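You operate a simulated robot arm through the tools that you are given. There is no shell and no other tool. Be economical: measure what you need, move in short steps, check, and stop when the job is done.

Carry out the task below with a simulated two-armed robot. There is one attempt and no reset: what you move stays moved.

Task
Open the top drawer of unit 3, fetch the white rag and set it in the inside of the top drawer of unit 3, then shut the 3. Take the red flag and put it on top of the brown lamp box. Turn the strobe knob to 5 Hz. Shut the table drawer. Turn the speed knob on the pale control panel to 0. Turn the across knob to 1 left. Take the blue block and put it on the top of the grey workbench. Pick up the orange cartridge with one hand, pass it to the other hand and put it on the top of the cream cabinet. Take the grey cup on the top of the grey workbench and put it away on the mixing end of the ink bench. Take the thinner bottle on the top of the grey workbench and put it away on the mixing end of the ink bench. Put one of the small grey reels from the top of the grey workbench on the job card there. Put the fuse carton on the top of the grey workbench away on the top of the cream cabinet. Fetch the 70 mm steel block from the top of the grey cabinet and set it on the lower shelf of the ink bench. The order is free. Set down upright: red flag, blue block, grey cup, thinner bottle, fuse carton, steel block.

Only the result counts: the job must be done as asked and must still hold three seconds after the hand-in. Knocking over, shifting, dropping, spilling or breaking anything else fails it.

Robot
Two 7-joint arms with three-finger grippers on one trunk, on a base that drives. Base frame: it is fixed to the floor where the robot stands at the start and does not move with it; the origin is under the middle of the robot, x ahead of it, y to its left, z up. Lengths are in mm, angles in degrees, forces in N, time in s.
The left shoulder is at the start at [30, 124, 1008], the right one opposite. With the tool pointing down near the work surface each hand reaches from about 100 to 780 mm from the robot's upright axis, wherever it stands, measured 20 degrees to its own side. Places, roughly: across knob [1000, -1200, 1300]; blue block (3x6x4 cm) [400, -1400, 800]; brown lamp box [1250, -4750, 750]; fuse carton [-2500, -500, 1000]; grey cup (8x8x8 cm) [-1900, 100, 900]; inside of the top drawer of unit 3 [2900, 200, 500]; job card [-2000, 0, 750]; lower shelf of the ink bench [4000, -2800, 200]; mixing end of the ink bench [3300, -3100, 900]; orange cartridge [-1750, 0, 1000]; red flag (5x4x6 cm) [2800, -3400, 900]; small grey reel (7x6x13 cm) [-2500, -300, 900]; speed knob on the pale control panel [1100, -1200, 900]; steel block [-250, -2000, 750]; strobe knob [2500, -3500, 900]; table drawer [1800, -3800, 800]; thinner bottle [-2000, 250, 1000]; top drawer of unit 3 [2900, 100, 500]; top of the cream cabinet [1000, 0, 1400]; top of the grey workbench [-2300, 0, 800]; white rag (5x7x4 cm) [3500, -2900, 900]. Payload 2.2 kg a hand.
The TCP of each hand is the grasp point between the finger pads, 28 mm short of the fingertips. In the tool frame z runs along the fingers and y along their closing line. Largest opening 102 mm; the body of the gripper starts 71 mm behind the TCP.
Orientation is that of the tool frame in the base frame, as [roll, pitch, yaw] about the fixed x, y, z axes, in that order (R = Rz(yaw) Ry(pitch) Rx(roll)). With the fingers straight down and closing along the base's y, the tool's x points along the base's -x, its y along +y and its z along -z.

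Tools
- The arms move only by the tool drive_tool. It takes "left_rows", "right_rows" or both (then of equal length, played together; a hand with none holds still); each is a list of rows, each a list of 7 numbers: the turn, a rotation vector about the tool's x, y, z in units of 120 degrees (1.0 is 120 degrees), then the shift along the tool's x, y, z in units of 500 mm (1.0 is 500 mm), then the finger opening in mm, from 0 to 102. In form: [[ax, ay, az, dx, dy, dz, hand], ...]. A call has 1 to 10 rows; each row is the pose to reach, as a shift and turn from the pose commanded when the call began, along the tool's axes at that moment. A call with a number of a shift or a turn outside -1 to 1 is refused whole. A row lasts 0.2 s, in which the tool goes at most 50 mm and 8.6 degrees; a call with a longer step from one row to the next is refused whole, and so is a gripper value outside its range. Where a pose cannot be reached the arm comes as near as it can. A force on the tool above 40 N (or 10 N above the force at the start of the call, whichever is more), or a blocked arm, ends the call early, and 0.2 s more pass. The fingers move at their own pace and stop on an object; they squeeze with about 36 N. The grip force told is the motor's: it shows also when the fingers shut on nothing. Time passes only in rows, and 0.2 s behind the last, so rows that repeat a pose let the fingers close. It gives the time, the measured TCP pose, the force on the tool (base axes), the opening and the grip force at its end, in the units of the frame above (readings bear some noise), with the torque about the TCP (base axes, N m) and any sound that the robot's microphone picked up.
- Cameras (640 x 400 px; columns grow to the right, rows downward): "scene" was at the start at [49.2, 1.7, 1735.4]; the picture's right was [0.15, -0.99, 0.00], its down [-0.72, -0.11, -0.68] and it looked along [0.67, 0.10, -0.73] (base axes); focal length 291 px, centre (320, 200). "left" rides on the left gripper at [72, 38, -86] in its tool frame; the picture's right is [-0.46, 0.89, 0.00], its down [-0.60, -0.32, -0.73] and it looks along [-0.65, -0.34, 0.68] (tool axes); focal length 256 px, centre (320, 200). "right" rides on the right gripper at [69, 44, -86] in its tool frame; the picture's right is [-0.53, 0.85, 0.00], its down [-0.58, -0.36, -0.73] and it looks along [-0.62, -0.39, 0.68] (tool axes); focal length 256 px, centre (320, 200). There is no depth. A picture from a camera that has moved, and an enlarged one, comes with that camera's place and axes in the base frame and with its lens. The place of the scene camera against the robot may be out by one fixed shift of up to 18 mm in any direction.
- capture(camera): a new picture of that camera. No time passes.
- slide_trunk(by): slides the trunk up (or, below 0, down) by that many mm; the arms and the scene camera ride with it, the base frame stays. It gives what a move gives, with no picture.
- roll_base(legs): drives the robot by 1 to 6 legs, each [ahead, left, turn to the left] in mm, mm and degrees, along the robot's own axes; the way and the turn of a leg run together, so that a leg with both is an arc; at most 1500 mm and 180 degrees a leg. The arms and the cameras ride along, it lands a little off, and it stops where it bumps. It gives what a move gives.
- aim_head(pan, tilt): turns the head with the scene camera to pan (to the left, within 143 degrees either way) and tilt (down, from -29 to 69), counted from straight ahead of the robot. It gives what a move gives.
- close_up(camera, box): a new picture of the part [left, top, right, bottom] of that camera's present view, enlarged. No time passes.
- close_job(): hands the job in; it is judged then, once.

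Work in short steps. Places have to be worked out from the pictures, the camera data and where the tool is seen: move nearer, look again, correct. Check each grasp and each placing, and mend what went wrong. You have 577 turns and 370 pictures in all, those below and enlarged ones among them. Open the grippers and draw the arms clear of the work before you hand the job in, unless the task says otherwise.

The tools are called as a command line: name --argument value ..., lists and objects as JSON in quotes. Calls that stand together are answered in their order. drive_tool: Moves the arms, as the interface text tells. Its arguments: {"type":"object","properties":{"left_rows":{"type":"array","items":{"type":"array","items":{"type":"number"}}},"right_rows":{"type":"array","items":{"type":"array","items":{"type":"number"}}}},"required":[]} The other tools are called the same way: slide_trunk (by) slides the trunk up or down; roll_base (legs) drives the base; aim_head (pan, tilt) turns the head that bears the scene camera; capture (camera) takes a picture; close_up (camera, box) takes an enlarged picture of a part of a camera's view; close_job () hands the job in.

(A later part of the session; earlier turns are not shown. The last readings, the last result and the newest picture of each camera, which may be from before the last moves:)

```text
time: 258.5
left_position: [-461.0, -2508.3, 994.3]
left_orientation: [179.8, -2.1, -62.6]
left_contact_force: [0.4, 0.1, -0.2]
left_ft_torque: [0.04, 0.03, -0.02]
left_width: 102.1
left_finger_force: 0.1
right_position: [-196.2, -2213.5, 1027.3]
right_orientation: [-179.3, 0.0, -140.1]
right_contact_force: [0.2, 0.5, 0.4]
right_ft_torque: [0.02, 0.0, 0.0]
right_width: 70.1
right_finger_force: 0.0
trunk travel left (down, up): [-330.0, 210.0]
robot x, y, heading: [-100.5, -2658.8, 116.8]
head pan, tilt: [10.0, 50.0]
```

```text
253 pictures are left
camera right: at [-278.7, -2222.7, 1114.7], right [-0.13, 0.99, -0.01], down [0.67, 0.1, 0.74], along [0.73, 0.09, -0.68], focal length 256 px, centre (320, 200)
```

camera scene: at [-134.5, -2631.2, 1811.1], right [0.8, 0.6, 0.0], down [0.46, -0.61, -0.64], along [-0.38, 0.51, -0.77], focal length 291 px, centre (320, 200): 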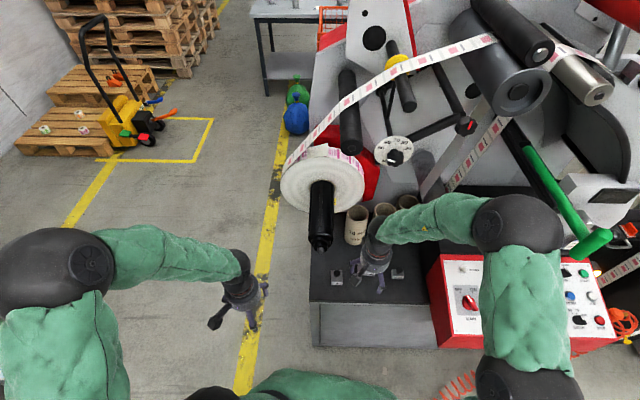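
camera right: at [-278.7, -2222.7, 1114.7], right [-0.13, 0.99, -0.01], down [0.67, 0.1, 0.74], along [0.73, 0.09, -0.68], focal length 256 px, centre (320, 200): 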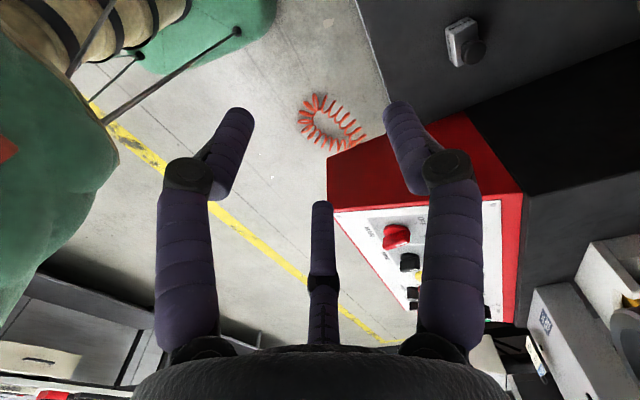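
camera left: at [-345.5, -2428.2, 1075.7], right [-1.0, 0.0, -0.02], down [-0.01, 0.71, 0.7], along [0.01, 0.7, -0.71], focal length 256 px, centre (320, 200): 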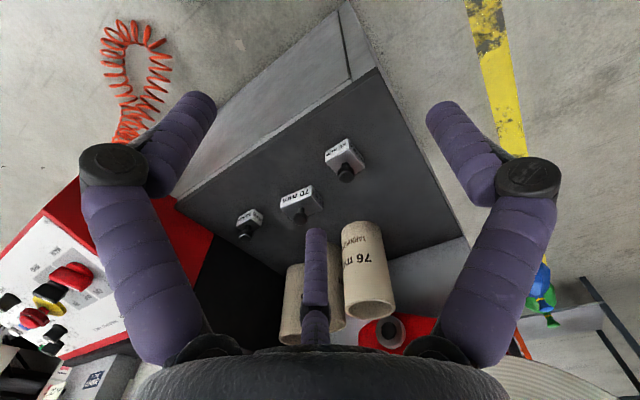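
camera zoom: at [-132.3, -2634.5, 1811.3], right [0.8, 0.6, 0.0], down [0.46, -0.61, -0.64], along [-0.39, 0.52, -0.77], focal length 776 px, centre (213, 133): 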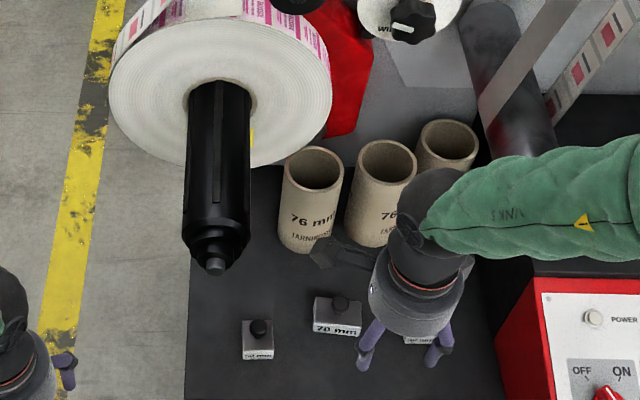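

Cores appear unmoved; the camera box had come down on a core rim. I rotate the hand the other way (so no box faces the cores).

drive_tool --right_rows '[[0, 0, -0.07, 0, 0, 0, 70], [0, 0, -0.14, 0, 0, 0, 70], [0, 0, -0.21, 0, 0, 0, 70], [0, 0, -0.28, 0, 0, 0, 70], [0, 0, -0.35, 0, 0, 0, 70], [0, 0, -0.42, 0, 0, 0, 70], [0, 0, -0.49, 0, 0, 0, 70], [0, 0, -0.56, 0, 0, 0, 70], [0, 0, -0.63, 0, 0, 0, 70], [0, 0, -0.7, 0, 0, 0, 70]]'

drive_tool --right_rows '[[0, 0, -0.07, 0, 0, 0, 70], [0, 0, -0.14, 0, 0, 0, 70], [0, 0, -0.21, 0, 0, 0, 70], [0, 0, -0.28, 0, 0, 0, 70], [0, 0, -0.35, 0, 0, 0, 70], [0, 0, -0.42, 0, 0, 0, 70], [0, 0, -0.49, 0, 0, 0, 70], [0, 0, -0.56, 0, 0, 0, 70], [0, 0, -0.63, 0, 0, 0, 70], [0, 0, -0.68, 0, 0, 0, 70]]'

capture --camera "right"

```text
time: 260.7
left_position: [-461.3, -2508.1, 992.9]
left_orientation: [179.8, -2.1, -62.6]
left_contact_force: [0.1, 0.2, -0.5]
left_ft_torque: [-0.01, 0.01, -0.04]
left_width: 101.8
left_finger_force: 0.0
right_position: [-196.2, -2210.9, 1028.7]
right_orientation: [-179.9, -0.7, -55.9]
right_contact_force: [-0.2, -0.4, -0.4]
right_ft_torque: [-0.03, -0.05, 0.01]
right_width: 69.9
right_finger_force: 0.0
trunk travel left (down, up): [-330.0, 210.0]
robot x, y, heading: [-103.4, -2657.7, 116.7]
head pan, tilt: [10.0, 50.0]
```

```text
time: 262.9
left_position: [-462.7, -2507.7, 993.1]
left_orientation: [179.8, -2.3, -62.6]
left_contact_force: [0.0, -0.1, -0.4]
left_ft_torque: [0.03, -0.04, 0.0]
left_width: 102.3
left_finger_force: 0.0
right_position: [-172.9, -2316.6, 932.8]
right_orientation: [179.2, -0.3, 23.0]
right_contact_force: [0.3, 0.2, -1.4]
right_ft_torque: [-0.01, -0.05, 0.0]
right_width: 69.9
right_finger_force: 0.1
right hand out of reach, approached as far as the arm can: row 4, 5, 6, 7, 8, 9, 10
trunk travel left (down, up): [-330.0, 210.0]
robot x, y, heading: [-102.2, -2659.9, 116.7]
head pan, tilt: [10.0, 50.0]
```

```text
252 pictures are left
camera right: at [-93.7, -2330.5, 1021.6], right [-0.16, -0.99, 0.01], down [-0.68, 0.12, 0.72], along [-0.72, 0.11, -0.69], focal length 256 px, centre (320, 200)
```

right: 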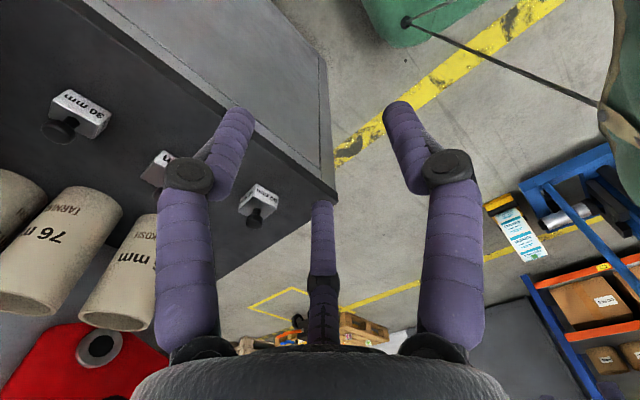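

The contact was the camera box against the paper roll's face. I rotate the hand back to yaw ≈ -33° (camera toward the robot) and reposition in front of the block.

drive_tool --right_rows '[[0, 0, 0.067, 0, 0, -0.02, 70], [0, 0, 0.134, 0, 0, -0.05, 70], [0, 0, 0.2, 0, 0, -0.08, 70], [0, 0, 0.267, 0, 0, -0.08, 70], [0, 0, 0.334, 0, 0, -0.08, 70], [0, 0, 0.4, 0, 0, -0.08, 70], [0, 0, 0.467, 0, 0, -0.08, 70]]'

capture --camera "right"

```text
time: 264.5
left_position: [-460.4, -2507.9, 994.9]
left_orientation: [179.8, -2.3, -62.7]
left_contact_force: [-0.7, 0.5, 0.4]
left_ft_torque: [0.01, 0.0, -0.01]
left_width: 101.9
left_finger_force: 0.0
right_position: [-163.9, -2322.6, 976.9]
right_orientation: [179.8, -0.7, -30.7]
right_contact_force: [0.7, 0.1, 0.5]
right_ft_torque: [-0.03, 0.01, 0.0]
right_width: 70.0
right_finger_force: 0.1
trunk travel left (down, up): [-330.0, 210.0]
robot x, y, heading: [-98.9, -2653.1, 116.6]
head pan, tilt: [10.0, 50.0]
```

```text
251 pictures are left
camera right: at [-128.1, -2394.9, 1064.3], right [-0.89, -0.45, 0.0], down [-0.32, 0.62, 0.72], along [-0.33, 0.64, -0.69], focal length 256 px, centre (320, 200)
```

right: 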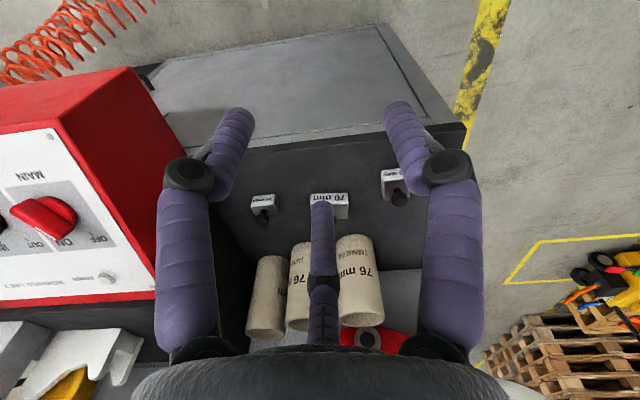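

Lower to z≈850 in front of the cabinet, then move in over the knob beneath the roll.

drive_tool --right_rows '[[0, 0, 0, 0, 0, 0.08, 70], [0, 0, 0, 0, 0, 0.16, 70], [0, 0, 0, 0, 0, 0.25, 70], [0, 0, 0, -0.07, -0.04, 0.25, 70], [0, 0, 0, -0.14, -0.08, 0.25, 70], [0, 0, 0, -0.21, -0.12, 0.25, 70], [0, 0, 0, -0.28, -0.16, 0.25, 70], [0, 0, 0, -0.35, -0.2, 0.25, 70], [0, 0, 0, -0.42, -0.24, 0.25, 70]]'

capture --camera "right"

close_up --camera "scene" --box '[280, 150, 440, 300]'

```text
time: 266.5
left_position: [-461.2, -2507.2, 993.7]
left_orientation: [179.8, -2.1, -62.7]
left_contact_force: [0.6, -0.4, -0.4]
left_ft_torque: [0.01, -0.01, 0.0]
left_width: 101.9
left_finger_force: 0.1
right_position: [-275.8, -2119.6, 846.1]
right_orientation: [179.8, -0.8, -30.6]
right_contact_force: [-0.2, 0.7, -1.2]
right_ft_torque: [-0.02, -0.01, 0.01]
right_width: 70.0
right_finger_force: 0.1
right hand out of reach, approached as far as the arm can: row 9
trunk travel left (down, up): [-330.0, 210.0]
robot x, y, heading: [-101.8, -2656.4, 116.8]
head pan, tilt: [10.0, 50.0]
```

```text
250 pictures are left
camera right: at [-240.0, -2191.9, 934.2], right [-0.89, -0.46, 0.0], down [-0.32, 0.62, 0.72], along [-0.33, 0.64, -0.69], focal length 256 px, centre (320, 200)
```

right: 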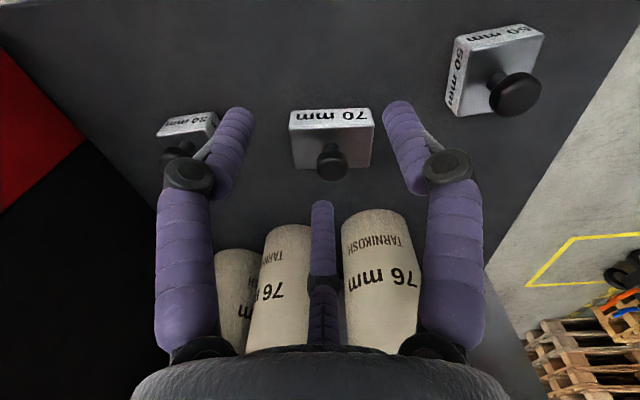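

```text
2.67 times, centred on (360, 225) of scene
camera zoom: at [-134.2, -2632.4, 1811.1], right [0.8, 0.6, 0.0], down [0.46, -0.61, -0.64], along [-0.38, 0.51, -0.77], focal length 776 px, centre (213, 133)
```

zoom: 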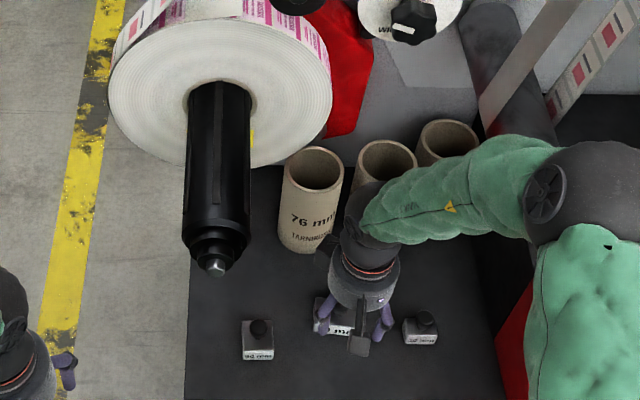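

Just short of reach; the base moves 60 mm forward carrying the hand over the knob.

roll_base --legs '[[58, 0, 0]]'

capture --camera "right"

```text
time: 267.5
left_position: [-487.4, -2456.2, 992.9]
left_orientation: [179.7, -2.4, -62.5]
left_contact_force: [-0.6, 0.2, -0.9]
left_ft_torque: [-0.05, -0.03, 0.02]
left_width: 102.1
left_finger_force: 0.0
right_position: [-303.0, -2068.1, 845.4]
right_orientation: [179.7, -0.9, -30.4]
right_contact_force: [-0.8, -0.5, -0.4]
right_ft_torque: [-0.07, -0.02, 0.0]
right_width: 70.0
right_finger_force: 0.1
trunk travel left (down, up): [-330.0, 210.0]
robot x, y, heading: [-126.2, -2605.6, 116.7]
head pan, tilt: [10.0, 50.0]
```

```text
248 pictures are left
camera right: at [-267.0, -2140.6, 933.7], right [-0.89, -0.46, 0.0], down [-0.32, 0.62, 0.72], along [-0.33, 0.64, -0.69], focal length 256 px, centre (320, 200)
```

right: 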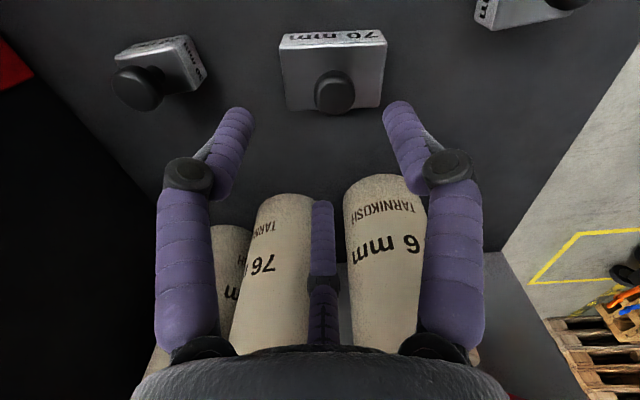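

Knob is 10 mm off axis; correct and descend to z≈773.

drive_tool --right_rows '[[0, 0, 0, -0.006, 0.02, 0.05, 70], [0, 0, 0, -0.006, 0.02, 0.1, 70], [0, 0, 0, -0.006, 0.02, 0.145, 70]]'

capture --camera "right"

```text
time: 268.3
left_position: [-487.2, -2458.1, 994.6]
left_orientation: [179.8, -2.1, -62.4]
left_contact_force: [-0.5, 1.2, 0.6]
left_ft_torque: [-0.01, 0.0, 0.0]
left_width: 101.8
left_finger_force: 0.0
right_position: [-308.9, -2079.7, 774.7]
right_orientation: [179.8, -0.7, -30.4]
right_contact_force: [2.3, -1.7, 4.9]
right_ft_torque: [-0.24, 0.05, 0.06]
right_width: 71.3
right_finger_force: 0.8
trunk travel left (down, up): [-330.0, 210.0]
robot x, y, heading: [-126.7, -2608.5, 116.9]
head pan, tilt: [10.0, 50.0]
```

```text
247 pictures are left
camera right: at [-273.1, -2151.4, 861.7], right [-0.89, -0.46, 0.0], down [-0.32, 0.61, 0.72], along [-0.33, 0.64, -0.69], focal length 256 px, centre (320, 200)
```

right: 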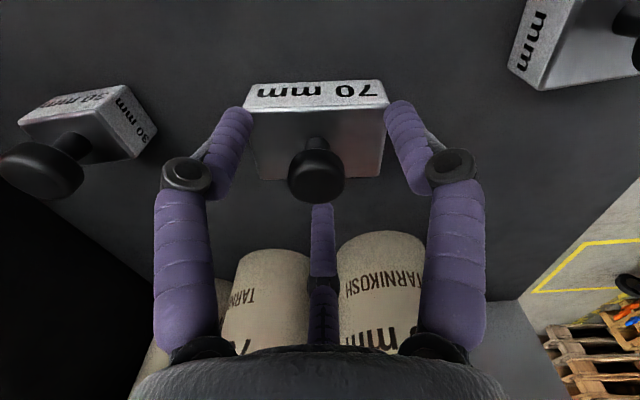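

The knob head is right at the TCP and a fingertip just touches the block top. Raise 4 mm and close on the knob.

drive_tool --right_rows '[[0, 0, 0, 0, 0, -0.012, 70], [0, 0, 0, 0, 0, -0.012, 15], [0, 0, 0, 0, 0, -0.012, 10], [0, 0, 0, 0, 0, -0.012, 10], [0, 0, 0, 0, 0, -0.012, 10]]'

capture --camera "right"

```text
time: 269.5
left_position: [-487.4, -2457.4, 993.9]
left_orientation: [179.8, -2.2, -62.5]
left_contact_force: [0.6, 0.3, -0.1]
left_ft_torque: [0.0, 0.0, 0.0]
left_width: 102.0
left_finger_force: 0.1
right_position: [-309.0, -2079.5, 779.9]
right_orientation: [179.8, -0.8, -30.4]
right_contact_force: [1.9, -2.7, 2.6]
right_ft_torque: [-0.25, -0.13, -0.02]
right_width: 24.3
right_finger_force: 36.1
trunk travel left (down, up): [-330.0, 210.0]
robot x, y, heading: [-125.6, -2606.5, 117.1]
head pan, tilt: [10.0, 50.0]
```

```text
246 pictures are left
camera right: at [-272.9, -2151.4, 868.0], right [-0.89, -0.46, 0.0], down [-0.32, 0.61, 0.72], along [-0.33, 0.64, -0.69], focal length 256 px, centre (320, 200)
```

right: 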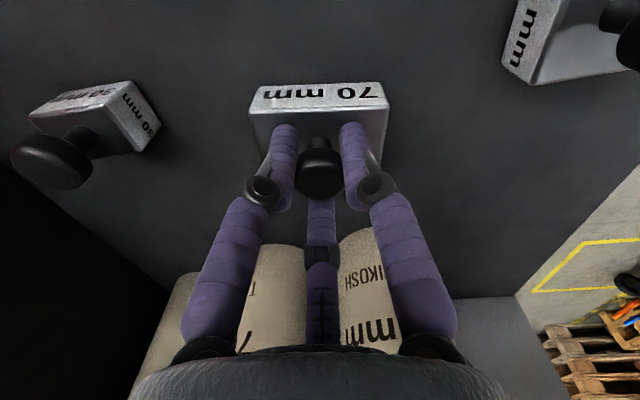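

Knob gripped. Lift 40 mm and check.

drive_tool --right_rows '[[0, 0, 0, 0, 0, -0.03, 10], [0, 0, 0, 0, 0, -0.06, 10], [0, 0, 0, 0, 0, -0.1, 10]]'

capture --camera "right"

```text
time: 270.3
left_position: [-487.5, -2458.3, 994.8]
left_orientation: [179.9, -2.2, -62.5]
left_contact_force: [0.9, 0.3, 0.1]
left_ft_torque: [-0.03, 0.04, -0.02]
left_width: 101.9
left_finger_force: 0.2
right_position: [-309.2, -2080.5, 829.7]
right_orientation: [179.8, -0.8, -30.4]
right_contact_force: [0.4, -0.7, -4.5]
right_ft_torque: [-0.02, 0.01, 0.02]
right_width: 24.3
right_finger_force: 35.7
trunk travel left (down, up): [-330.0, 210.0]
robot x, y, heading: [-126.1, -2607.6, 116.8]
head pan, tilt: [10.0, 50.0]
```

```text
245 pictures are left
camera right: at [-274.6, -2151.8, 917.8], right [-0.89, -0.46, 0.0], down [-0.32, 0.61, 0.72], along [-0.33, 0.64, -0.69], focal length 256 px, centre (320, 200)
```

right: 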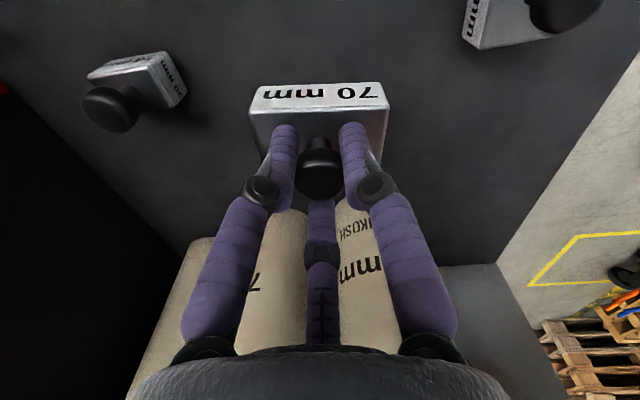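

Block lifted cleanly. Back out, then sidestep right along the press to the pale control panel.

roll_base --legs '[[-300, 0, 0], [0, -1000, 0], [0, -550, 0]]'

slide_trunk --by 100

aim_head --pan 0 --tilt 35

capture --camera "scene"

```text
time: 279.9
left_position: [1022.0, -2023.6, 994.7]
left_orientation: [179.6, -2.2, -61.4]
left_contact_force: [0.3, 0.3, 0.2]
left_ft_torque: [0.05, -0.03, -0.01]
left_width: 102.2
left_finger_force: 0.0
right_position: [1190.9, -1642.2, 829.2]
right_orientation: [179.7, -0.8, -29.4]
right_contact_force: [-0.6, 0.4, -5.6]
right_ft_torque: [-0.05, 0.01, -0.01]
right_width: 24.1
right_finger_force: 36.2
trunk travel left (down, up): [-330.0, 210.0]
robot x, y, heading: [1386.5, -2169.4, 118.1]
head pan, tilt: [10.0, 50.0]
```

```text
time: 281.2
left_position: [1021.6, -2023.5, 1094.5]
left_orientation: [179.8, -2.2, -61.3]
left_contact_force: [0.3, -0.1, -1.6]
left_ft_torque: [0.0, -0.03, -0.01]
left_width: 101.7
left_finger_force: 0.1
right_position: [1191.7, -1642.1, 928.5]
right_orientation: [179.8, -0.8, -29.4]
right_contact_force: [0.2, 0.1, -4.4]
right_ft_torque: [0.0, 0.01, 0.03]
right_width: 24.3
right_finger_force: 36.0
trunk travel left (down, up): [-430.0, 110.0]
robot x, y, heading: [1386.2, -2165.2, 118.0]
head pan, tilt: [10.0, 50.0]
```

```text
time: 282.0
left_position: [1022.4, -2024.2, 1094.9]
left_orientation: [179.7, -2.2, -61.4]
left_contact_force: [-0.2, 0.3, 0.5]
left_ft_torque: [-0.03, 0.0, 0.02]
left_width: 102.0
left_finger_force: 0.0
right_position: [1190.9, -1641.2, 928.9]
right_orientation: [179.8, -0.9, -29.4]
right_contact_force: [0.2, 0.5, -4.9]
right_ft_torque: [-0.03, 0.03, 0.01]
right_width: 24.4
right_finger_force: 36.1
trunk travel left (down, up): [-430.0, 110.0]
robot x, y, heading: [1385.5, -2165.6, 118.2]
head pan, tilt: [0.0, 35.0]
```

```text
244 pictures are left
camera scene: at [1357.4, -2124.9, 1932.8], right [0.88, 0.47, 0.0], down [0.27, -0.51, -0.82], along [-0.38, 0.72, -0.57], focal length 291 px, centre (320, 200)
```

scene: 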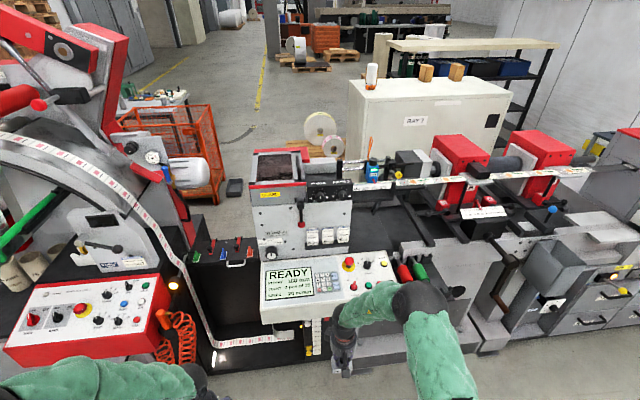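

Good view of the operator side. Close-ups of the pale panel, the along/across box and the lever zone.

close_up --camera "scene" --box '[250, 240, 410, 330]'

close_up --camera "scene" --box '[240, 140, 400, 240]'

close_up --camera "scene" --box '[160, 220, 270, 300]'

```text
4.00 times, centred on (330, 285) of scene
camera zoom: at [1357.4, -2124.9, 1932.8], right [0.88, 0.47, 0.0], down [0.27, -0.51, -0.82], along [-0.38, 0.72, -0.57], focal length 1164 px, centre (280, -140)
```

zoom: 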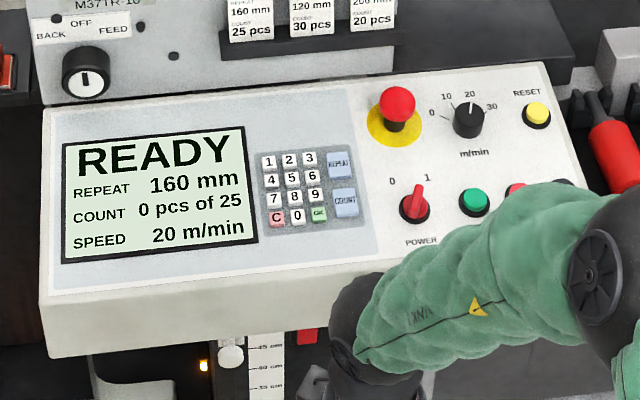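

```text
4.00 times, centred on (320, 190) of scene
camera zoom: at [1357.4, -2124.9, 1932.8], right [0.88, 0.47, 0.0], down [0.27, -0.51, -0.82], along [-0.38, 0.72, -0.57], focal length 1164 px, centre (320, 240)
```

zoom: 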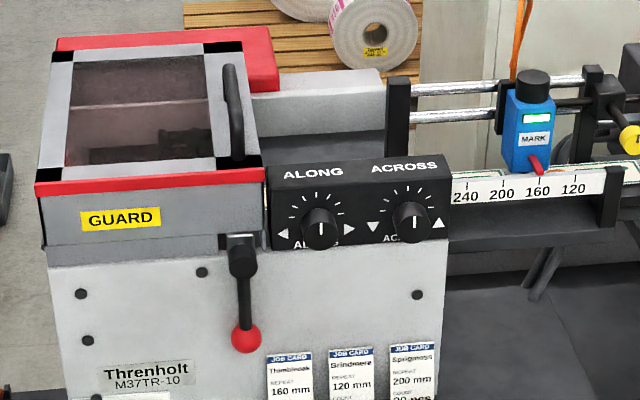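

```text
5.00 times, centred on (215, 260) of scene
camera zoom: at [1357.4, -2124.9, 1932.8], right [0.88, 0.47, 0.0], down [0.27, -0.51, -0.82], along [-0.38, 0.72, -0.57], focal length 1454 px, centre (845, -100)
```

zoom: 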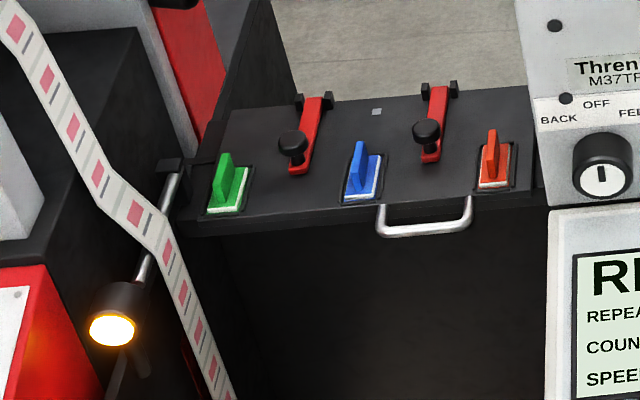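

I see the speed knob (pointing 20), the across knob, and the blue block in its slot. Retract the loaded right hand, then move up to the panel with the left hand in front of the knobs.

drive_tool --right_rows '[[0, 0, 0, 0.086, -0.013, 0, 10], [0, 0, 0, 0.172, -0.026, 0, 10], [0, 0, 0, 0.258, -0.039, 0, 10], [0, 0, 0, 0.344, -0.052, 0, 10], [0, 0, 0, 0.43, -0.065, 0, 10], [0, 0, 0, 0.516, -0.078, 0, 10], [0, 0, 0, 0.604, -0.09, 0, 10]]'

roll_base --legs '[[0, -298, -1], [380, 0, 0]]'

aim_head --pan 10 --tilt 45

capture --camera "scene"

capture --camera "left"

```text
time: 283.6
left_position: [1022.6, -2023.7, 1094.4]
left_orientation: [179.8, -2.2, -61.4]
left_contact_force: [-0.1, -0.9, 0.6]
left_ft_torque: [0.02, 0.05, 0.02]
left_width: 102.3
left_finger_force: 0.1
right_position: [1477.3, -1751.7, 935.0]
right_orientation: [179.7, -0.7, -29.4]
right_contact_force: [0.5, 0.6, -4.5]
right_ft_torque: [0.0, -0.01, 0.05]
right_width: 24.5
right_finger_force: 36.5
trunk travel left (down, up): [-430.0, 110.0]
robot x, y, heading: [1385.8, -2165.2, 118.0]
head pan, tilt: [0.0, 35.0]
```

```text
time: 287.6
left_position: [1104.1, -1552.4, 1094.8]
left_orientation: [179.7, -2.2, -61.7]
left_contact_force: [-0.7, 0.1, -0.1]
left_ft_torque: [0.0, -0.01, 0.0]
left_width: 102.3
left_finger_force: 0.1
right_position: [1559.9, -1283.0, 933.4]
right_orientation: [179.7, -0.9, -29.5]
right_contact_force: [-0.4, 0.8, -4.2]
right_ft_torque: [-0.04, 0.0, -0.04]
right_width: 24.2
right_finger_force: 36.0
trunk travel left (down, up): [-430.0, 110.0]
robot x, y, heading: [1468.5, -1698.1, 117.9]
head pan, tilt: [0.0, 35.0]
```

```text
time: 288.3
left_position: [1104.8, -1553.9, 1094.4]
left_orientation: [179.8, -2.3, -61.7]
left_contact_force: [0.1, 0.9, -0.2]
left_ft_torque: [0.04, 0.0, -0.03]
left_width: 101.9
left_finger_force: 0.0
right_position: [1561.4, -1283.1, 933.6]
right_orientation: [179.7, -0.8, -29.6]
right_contact_force: [0.4, 0.7, -3.6]
right_ft_torque: [0.01, 0.0, -0.01]
right_width: 24.4
right_finger_force: 35.7
trunk travel left (down, up): [-430.0, 110.0]
robot x, y, heading: [1467.1, -1698.9, 117.9]
head pan, tilt: [10.0, 45.0]
```

```text
240 pictures are left
camera scene: at [1431.3, -1669.5, 1918.2], right [0.79, 0.61, 0.0], down [0.43, -0.56, -0.71], along [-0.43, 0.56, -0.71], focal length 291 px, centre (320, 200)
```

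scene: 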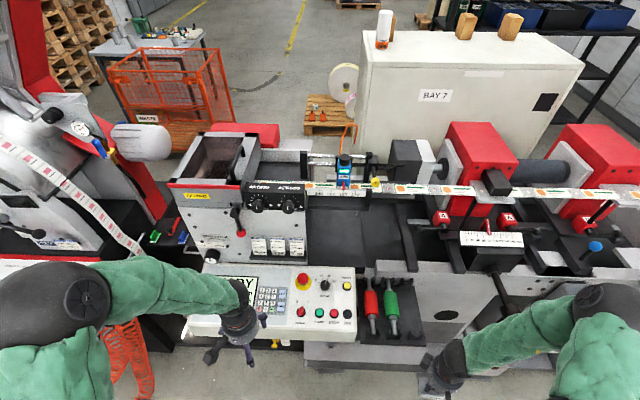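

```text
239 pictures are left
camera left: at [1104.8, -1630.8, 1183.3], right [-1.0, -0.01, -0.01], down [-0.02, 0.71, 0.71], along [0.0, 0.71, -0.71], focal length 256 px, centre (320, 200)
```

left: 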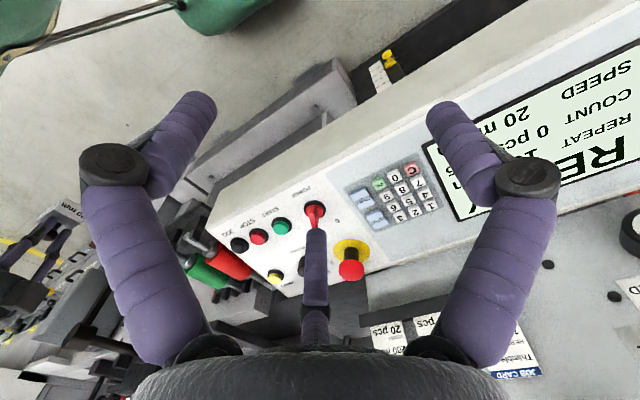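

Close-up of the knobs from the scene camera.

close_up --camera "scene" --box '[280, 260, 376, 320]'

close_up --camera "scene" --box '[236, 170, 332, 230]'

```text
6.67 times, centred on (328, 290) of scene
camera zoom: at [1431.3, -1669.5, 1918.2], right [0.79, 0.61, 0.0], down [0.43, -0.56, -0.71], along [-0.43, 0.56, -0.71], focal length 1939 px, centre (267, -400)
```

zoom: 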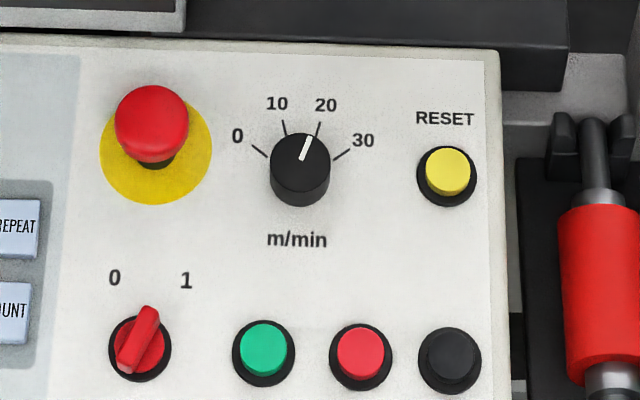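

```text
6.67 times, centred on (284, 200) of scene
camera zoom: at [1431.3, -1669.5, 1918.2], right [0.79, 0.61, 0.0], down [0.43, -0.56, -0.71], along [-0.43, 0.56, -0.71], focal length 1939 px, centre (560, 200)
```

zoom: 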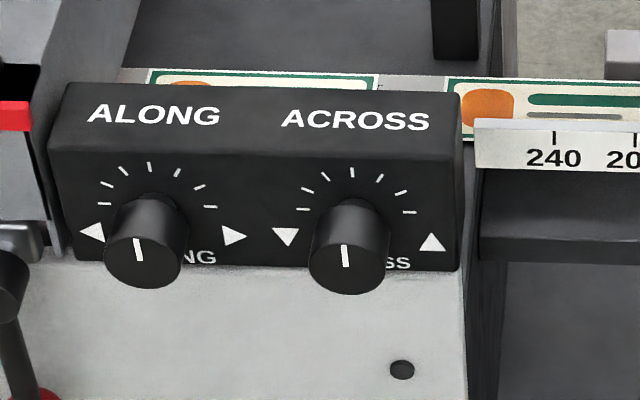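

Knob scales are clear: speed from 20 (+20°) to 0 (−60°) is −80°; across from 0 to one tick left is −30°. Get a precise wrist view for triangulation.

close_up --camera "left" --box '[220, 160, 460, 310]'

```text
2.67 times, centred on (340, 235) of left
camera zoom: at [1104.8, -1630.8, 1183.3], right [-1.0, -0.01, -0.01], down [-0.02, 0.71, 0.71], along [0.0, 0.71, -0.71], focal length 683 px, centre (267, 107)
```

zoom: 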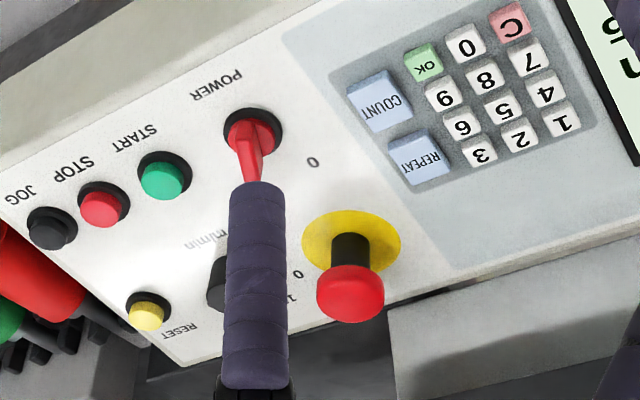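

Panel is nearly horizontal (≈8° tilt); speed knob centre ≈ (1125,-1240), top z≈970. Tilt the left hand 10°, bring it above the knob at z≈1060 with fingers at 50 mm.

drive_tool --left_rows '[[0, -0.043, 0, -0.073, -0.048, 0.01, 50], [0, -0.085, 0, -0.147, -0.096, 0.02, 50], [0, -0.085, 0, -0.22, -0.144, 0.03, 50], [0, -0.085, 0, -0.294, -0.192, 0.04, 50], [0, -0.085, 0, -0.367, -0.24, 0.05, 50], [0, -0.085, 0, -0.44, -0.288, 0.06, 50], [0, -0.085, 0, -0.514, -0.336, 0.068, 50]]'

capture --camera "left"

capture --camera "scene"

```text
time: 289.9
left_position: [1132.1, -1245.0, 1049.2]
left_orientation: [179.6, 7.9, -61.7]
left_contact_force: [-0.2, 0.8, 1.0]
left_ft_torque: [-0.01, 0.01, 0.01]
left_width: 50.0
left_finger_force: 0.2
right_position: [1560.4, -1283.3, 933.4]
right_orientation: [179.7, -0.7, -29.6]
right_contact_force: [0.6, 0.8, -4.4]
right_ft_torque: [-0.02, -0.01, 0.05]
right_width: 24.3
right_finger_force: 35.6
trunk travel left (down, up): [-430.0, 110.0]
robot x, y, heading: [1466.9, -1698.8, 117.8]
head pan, tilt: [10.0, 45.0]
```

```text
235 pictures are left
camera left: at [1138.9, -1336.6, 1123.6], right [-1.0, -0.01, 0.07], down [0.05, 0.59, 0.81], along [-0.05, 0.81, -0.59], focal length 256 px, centre (320, 200)
```

left: 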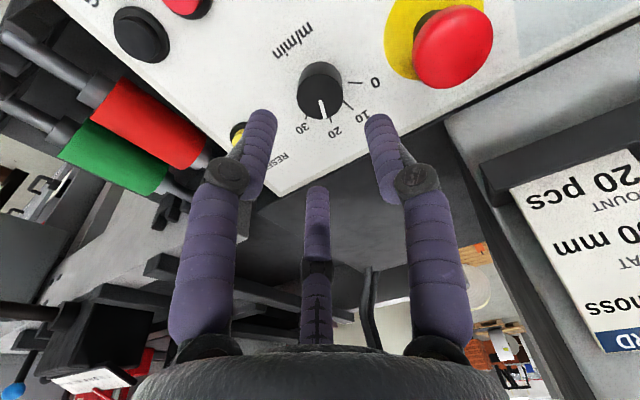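

```text
234 pictures are left
camera scene: at [1431.3, -1667.0, 1918.0], right [0.79, 0.61, 0.0], down [0.43, -0.56, -0.71], along [-0.43, 0.56, -0.71], focal length 291 px, centre (320, 200)
```

scene: 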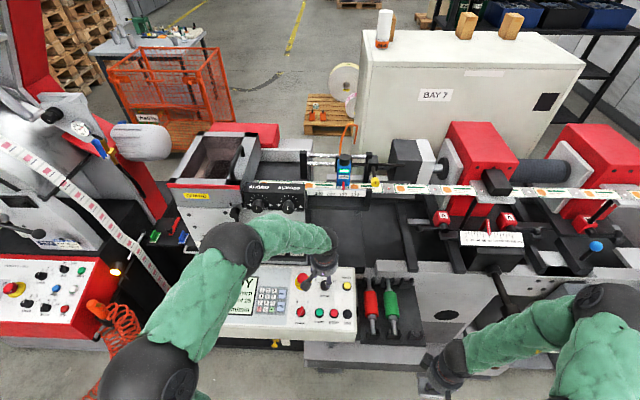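

Aligned to within ~14 mm. Shift slightly toward me and pre-rotate the hand +50° clockwise.

drive_tool --left_rows '[[0, 0, 0.07, 0.026, 0.0135, 0, 50], [0, 0, 0.14, 0.026, 0.0135, 0, 50], [0, 0, 0.21, 0.026, 0.0135, 0, 50], [0, 0, 0.28, 0.026, 0.0135, 0, 50], [0, 0, 0.35, 0.026, 0.0135, 0, 50], [0, 0, 0.417, 0.026, 0.0135, 0, 50]]'

capture --camera "left"

```text
time: 291.3
left_position: [1131.9, -1262.1, 1047.0]
left_orientation: [173.6, 4.9, -112.3]
left_contact_force: [-0.2, 0.1, 0.2]
left_ft_torque: [0.01, 0.02, -0.01]
left_width: 50.0
left_finger_force: 0.0
right_position: [1560.0, -1283.4, 933.4]
right_orientation: [179.8, -0.8, -29.6]
right_contact_force: [-0.2, -0.1, -4.2]
right_ft_torque: [0.0, -0.02, 0.03]
right_width: 24.4
right_finger_force: 36.2
trunk travel left (down, up): [-430.0, 110.0]
robot x, y, heading: [1465.3, -1696.7, 117.6]
head pan, tilt: [10.0, 45.0]
```

```text
233 pictures are left
camera left: at [1075.7, -1324.9, 1130.7], right [-0.64, 0.75, 0.14], down [0.57, 0.35, 0.74], along [0.51, 0.55, -0.66], focal length 256 px, centre (320, 200)
```

left: 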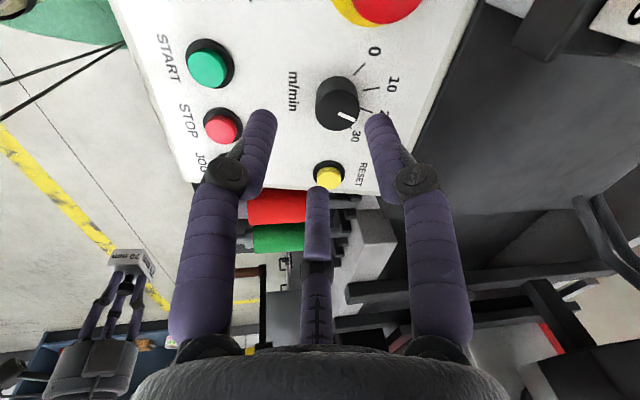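

12 mm lateral correction and lower 50 mm, then check again.

drive_tool --left_rows '[[0, 0, 0, -0.011, 0.021, 0.02, 50], [0, 0, 0, -0.011, 0.021, 0.07, 50], [0, 0, 0, -0.011, 0.021, 0.09, 50]]'

capture --camera "left"

```text
time: 292.1
left_position: [1119.8, -1249.0, 1005.3]
left_orientation: [173.7, 4.9, -112.0]
left_contact_force: [0.3, -0.6, -0.3]
left_ft_torque: [-0.01, 0.0, 0.01]
left_width: 49.9
left_finger_force: 0.1
right_position: [1560.7, -1281.9, 932.9]
right_orientation: [179.7, -0.8, -29.6]
right_contact_force: [0.8, -0.3, -4.5]
right_ft_torque: [-0.01, -0.01, 0.0]
right_width: 24.3
right_finger_force: 35.7
trunk travel left (down, up): [-430.0, 110.0]
robot x, y, heading: [1469.3, -1700.0, 117.8]
head pan, tilt: [10.0, 45.0]
```

```text
232 pictures are left
camera left: at [1064.8, -1311.4, 1088.9], right [-0.65, 0.75, 0.14], down [0.57, 0.35, 0.74], along [0.51, 0.56, -0.66], focal length 256 px, centre (320, 200)
```

left: 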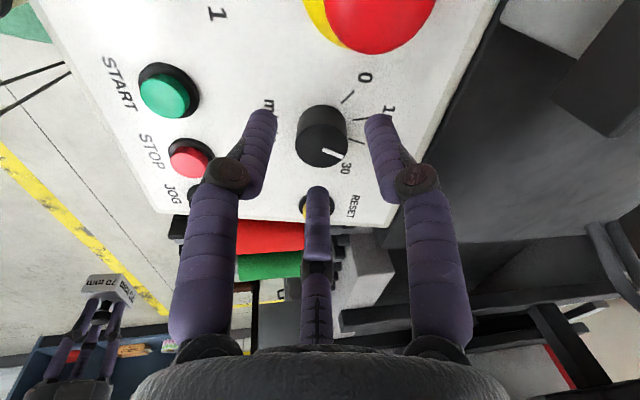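

Centred. Lower 27 mm and close on the knob.

drive_tool --left_rows '[[0, 0, 0, 0, 0, 0.03, 50], [0, 0, 0, 0, 0, 0.053, 50], [0, 0, 0, 0, 0, 0.053, 20], [0, 0, 0, 0, 0, 0.053, 20], [0, 0, 0, 0, 0, 0.053, 20]]'

capture --camera "left"

```text
time: 292.8
left_position: [1126.3, -1239.0, 986.8]
left_orientation: [173.2, 5.9, -112.4]
left_contact_force: [19.5, -8.4, 34.2]
left_ft_torque: [0.3, -0.96, -0.21]
left_width: 32.3
left_finger_force: 8.6
right_position: [1563.0, -1285.1, 933.8]
right_orientation: [179.8, -0.6, -29.8]
right_contact_force: [0.4, 0.2, -4.8]
right_ft_torque: [-0.01, 0.0, -0.01]
right_width: 24.4
right_finger_force: 35.7
trunk travel left (down, up): [-430.0, 110.0]
robot x, y, heading: [1469.3, -1699.6, 117.8]
head pan, tilt: [10.0, 45.0]
stopped in row 3 (left hand): the force on the tool passed its limit at 48 N (the readings are from after the stop); the commanded pose is now the measured one
```

```text
231 pictures are left
camera left: at [1070.3, -1303.4, 1069.1], right [-0.64, 0.75, 0.15], down [0.57, 0.34, 0.75], along [0.51, 0.57, -0.65], focal length 256 px, centre (320, 200)
```

left: 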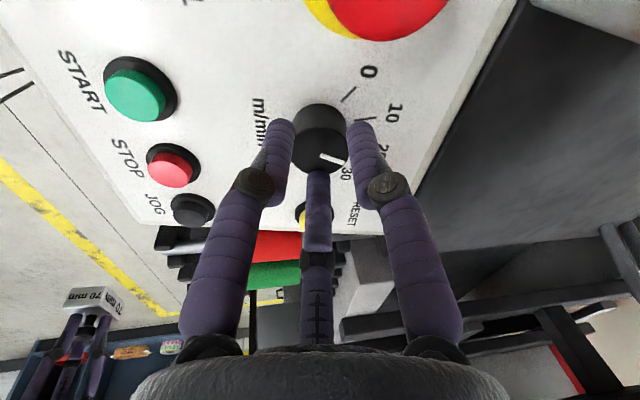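

Fingertips reached the panel a little early; the hand self-centred on the knob. Raise 6 mm and close fully.

drive_tool --left_rows '[[0, 0, 0, 0, 0, -0.012, 45], [0, 0, 0, 0, 0, -0.014, 45], [0, 0, 0, 0, 0, -0.014, 20], [0, 0, 0, 0, 0, -0.014, 20], [0, 0, 0, 0, 0, -0.014, 20]]'

capture --camera "left"

```text
time: 294.0
left_position: [1121.8, -1240.7, 989.1]
left_orientation: [173.3, 5.6, -112.2]
left_contact_force: [-0.8, -0.1, -0.2]
left_ft_torque: [0.01, 0.03, -0.03]
left_width: 20.1
left_finger_force: 0.0
right_position: [1560.7, -1283.4, 933.3]
right_orientation: [179.7, -0.8, -29.7]
right_contact_force: [-0.3, -0.9, -4.3]
right_ft_torque: [0.0, 0.0, -0.01]
right_width: 24.4
right_finger_force: 36.0
trunk travel left (down, up): [-430.0, 110.0]
robot x, y, heading: [1465.1, -1694.9, 117.7]
head pan, tilt: [10.0, 45.0]
```

```text
230 pictures are left
camera left: at [1066.6, -1304.5, 1071.5], right [-0.64, 0.75, 0.15], down [0.57, 0.34, 0.75], along [0.51, 0.56, -0.65], focal length 256 px, centre (320, 200)
```

left: 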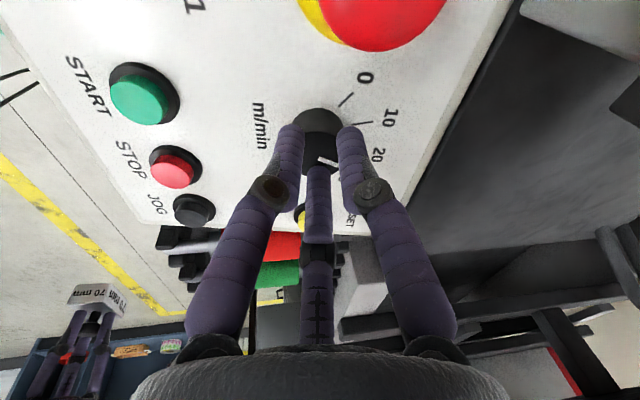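

Fingers closed above the knob—it is lower than thought. Open, raise and take a clean close-up to recentre.

drive_tool --left_rows '[[0, 0, 0, 0, 0, 0, 60], [0, 0, 0, 0, 0, -0.05, 60], [0, 0, 0, 0, 0, -0.08, 60]]'

close_up --camera "left" --box '[240, 60, 400, 160]'

close_up --camera "scene" --box '[280, 240, 376, 300]'

```text
time: 294.8
left_position: [1124.3, -1245.5, 1028.5]
left_orientation: [173.4, 5.5, -112.2]
left_contact_force: [-0.2, 0.1, 0.0]
left_ft_torque: [0.0, -0.07, 0.01]
left_width: 60.3
left_finger_force: 0.0
right_position: [1561.4, -1283.4, 933.4]
right_orientation: [179.7, -0.9, -29.7]
right_contact_force: [-1.4, -0.2, -3.6]
right_ft_torque: [0.01, 0.02, 0.0]
right_width: 24.1
right_finger_force: 36.3
trunk travel left (down, up): [-430.0, 110.0]
robot x, y, heading: [1463.7, -1698.4, 117.8]
head pan, tilt: [10.0, 45.0]
```

```text
4.00 times, centred on (320, 110) of left
camera zoom: at [1069.4, -1310.0, 1111.3], right [-0.64, 0.75, 0.15], down [0.57, 0.34, 0.75], along [0.51, 0.56, -0.65], focal length 1024 px, centre (320, 560)
```

zoom: 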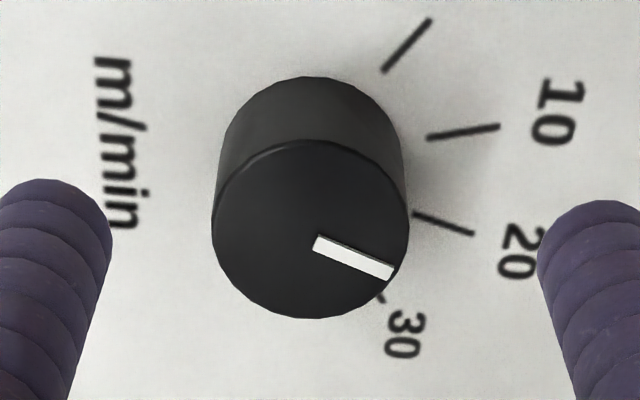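

```text
6.67 times, centred on (328, 270) of scene
camera zoom: at [1431.3, -1669.3, 1918.1], right [0.79, 0.61, 0.0], down [0.43, -0.56, -0.71], along [-0.43, 0.56, -0.71], focal length 1939 px, centre (267, -267)
```

zoom: 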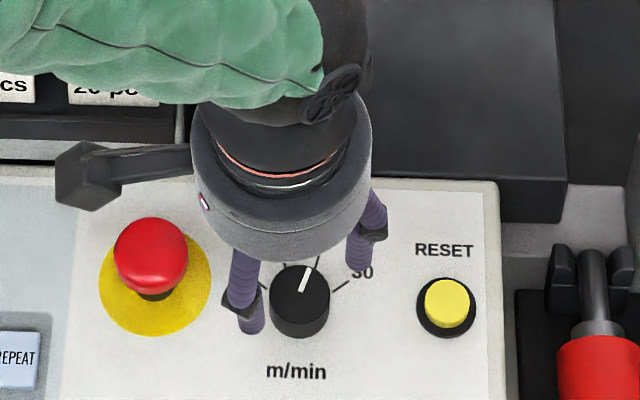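

Now measured properly: knob top at (1125,-1236,962). Correct 5 mm, descend 58 mm and close.

drive_tool --left_rows '[[0, 0, 0, -0.007, -0.007, 0.05, 60], [0, 0, 0, -0.007, -0.007, 0.09, 60], [0, 0, 0, -0.007, -0.007, 0.114, 60], [0, 0, 0, -0.007, -0.007, 0.114, 20], [0, 0, 0, -0.007, -0.007, 0.114, 20], [0, 0, 0, -0.007, -0.007, 0.114, 20]]'

capture --camera "left"

```text
time: 296.2
left_position: [1126.2, -1236.1, 971.8]
left_orientation: [173.5, 5.6, -112.1]
left_contact_force: [-0.3, 3.8, -1.1]
left_ft_torque: [0.3, 0.19, -0.05]
left_width: 32.3
left_finger_force: 44.7
right_position: [1559.2, -1282.8, 934.5]
right_orientation: [179.7, -0.8, -29.8]
right_contact_force: [0.0, -0.7, -4.1]
right_ft_torque: [0.03, 0.0, 0.02]
right_width: 24.3
right_finger_force: 35.5
trunk travel left (down, up): [-430.0, 110.0]
robot x, y, heading: [1465.0, -1696.9, 118.0]
head pan, tilt: [10.0, 45.0]
```

```text
227 pictures are left
camera left: at [1070.7, -1300.0, 1054.5], right [-0.64, 0.75, 0.15], down [0.57, 0.34, 0.75], along [0.51, 0.56, -0.65], focal length 256 px, centre (320, 200)
```

left: 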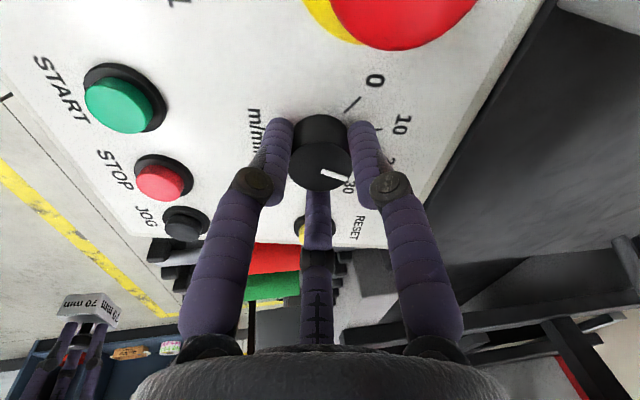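

Firm grip on the knob. Turn it 80° counter-clockwise.

drive_tool --left_rows '[[0, 0, -0.067, 0, 0, 0, 20], [0, 0, -0.133, 0, 0, 0, 20], [0, 0, -0.2, 0, 0, 0, 20], [0, 0, -0.267, 0, 0, 0, 20], [0, 0, -0.333, 0, 0, 0, 20], [0, 0, -0.4, 0, 0, 0, 20], [0, 0, -0.467, 0, 0, 0, 20], [0, 0, -0.533, 0, 0, 0, 20], [0, 0, -0.6, 0, 0, 0, 20], [0, 0, -0.667, 0, 0, 0, 20]]'

capture --camera "left"

close_up --camera "scene" --box '[230, 240, 390, 340]'

```text
time: 298.4
left_position: [1124.7, -1236.2, 972.4]
left_orientation: [-175.6, 7.5, -31.5]
left_contact_force: [6.6, 6.8, -5.4]
left_ft_torque: [0.44, -0.06, -0.6]
left_width: 32.3
left_finger_force: 45.0
right_position: [1561.1, -1282.5, 932.7]
right_orientation: [179.7, -0.9, -29.7]
right_contact_force: [-1.2, -0.4, -4.4]
right_ft_torque: [-0.01, -0.02, 0.01]
right_width: 24.2
right_finger_force: 35.8
trunk travel left (down, up): [-430.0, 110.0]
robot x, y, heading: [1467.8, -1697.3, 117.8]
head pan, tilt: [10.0, 45.0]
```

```text
226 pictures are left
camera left: at [1173.9, -1316.6, 1045.3], right [-0.86, -0.51, -0.01], down [-0.29, 0.48, 0.82], along [-0.41, 0.71, -0.57], focal length 256 px, centre (320, 200)
```

left: 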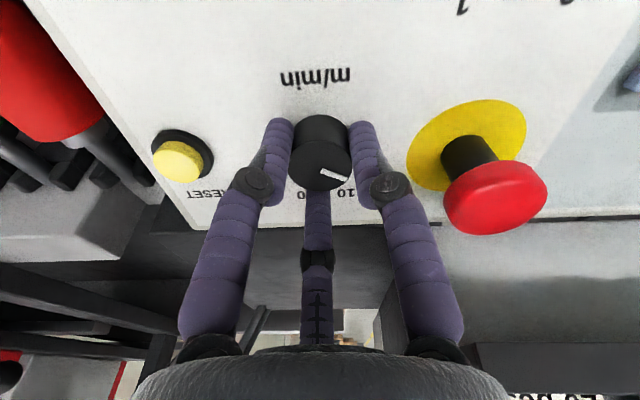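

```text
4.00 times, centred on (310, 290) of scene
camera zoom: at [1432.0, -1667.7, 1918.1], right [0.79, 0.61, 0.0], down [0.43, -0.56, -0.71], along [-0.43, 0.56, -0.71], focal length 1164 px, centre (360, -160)
```

zoom: 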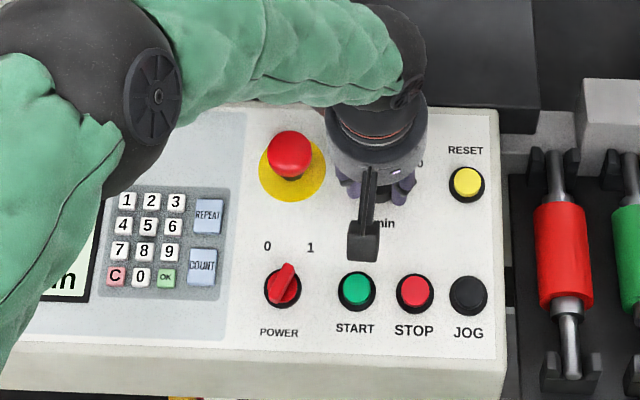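

The knob followed. Release, rise and verify.

drive_tool --left_rows '[[0, 0, 0, 0, 0, 0, 55], [0, 0, 0, 0, 0, 0, 60], [0, 0, 0, 0, 0, -0.08, 60], [0, 0, 0, 0, 0, -0.16, 60], [0, 0, 0, 0.06, 0, -0.22, 60], [0, 0, 0, 0.14, 0, -0.24, 60]]'

close_up --camera "left" --box '[220, 60, 420, 190]'

close_up --camera "scene" --box '[230, 240, 390, 340]'

```text
time: 299.8
left_position: [1194.4, -1286.3, 1078.2]
left_orientation: [-175.6, 7.5, -31.5]
left_contact_force: [0.0, 0.2, 0.1]
left_ft_torque: [-0.01, 0.01, -0.02]
left_width: 60.1
left_finger_force: 0.1
right_position: [1562.1, -1283.5, 933.6]
right_orientation: [179.7, -0.8, -29.7]
right_contact_force: [-0.3, 0.8, -4.3]
right_ft_torque: [0.02, 0.0, 0.02]
right_width: 24.5
right_finger_force: 35.6
trunk travel left (down, up): [-430.0, 110.0]
robot x, y, heading: [1466.7, -1695.5, 118.0]
head pan, tilt: [10.0, 45.0]
```

```text
3.08 times, centred on (320, 125) of left
camera zoom: at [1241.9, -1367.8, 1152.2], right [-0.86, -0.51, -0.01], down [-0.29, 0.48, 0.83], along [-0.41, 0.71, -0.56], focal length 788 px, centre (320, 431)
```

zoom: 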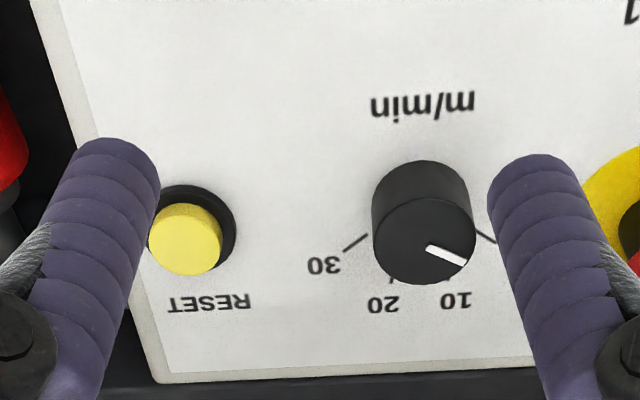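

```text
4.00 times, centred on (310, 290) of scene
camera zoom: at [1432.6, -1669.7, 1918.1], right [0.79, 0.61, 0.0], down [0.43, -0.56, -0.71], along [-0.43, 0.56, -0.71], focal length 1164 px, centre (360, -160)
```

zoom: 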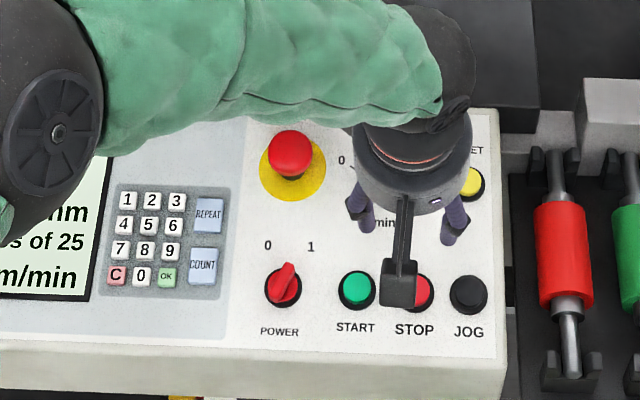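

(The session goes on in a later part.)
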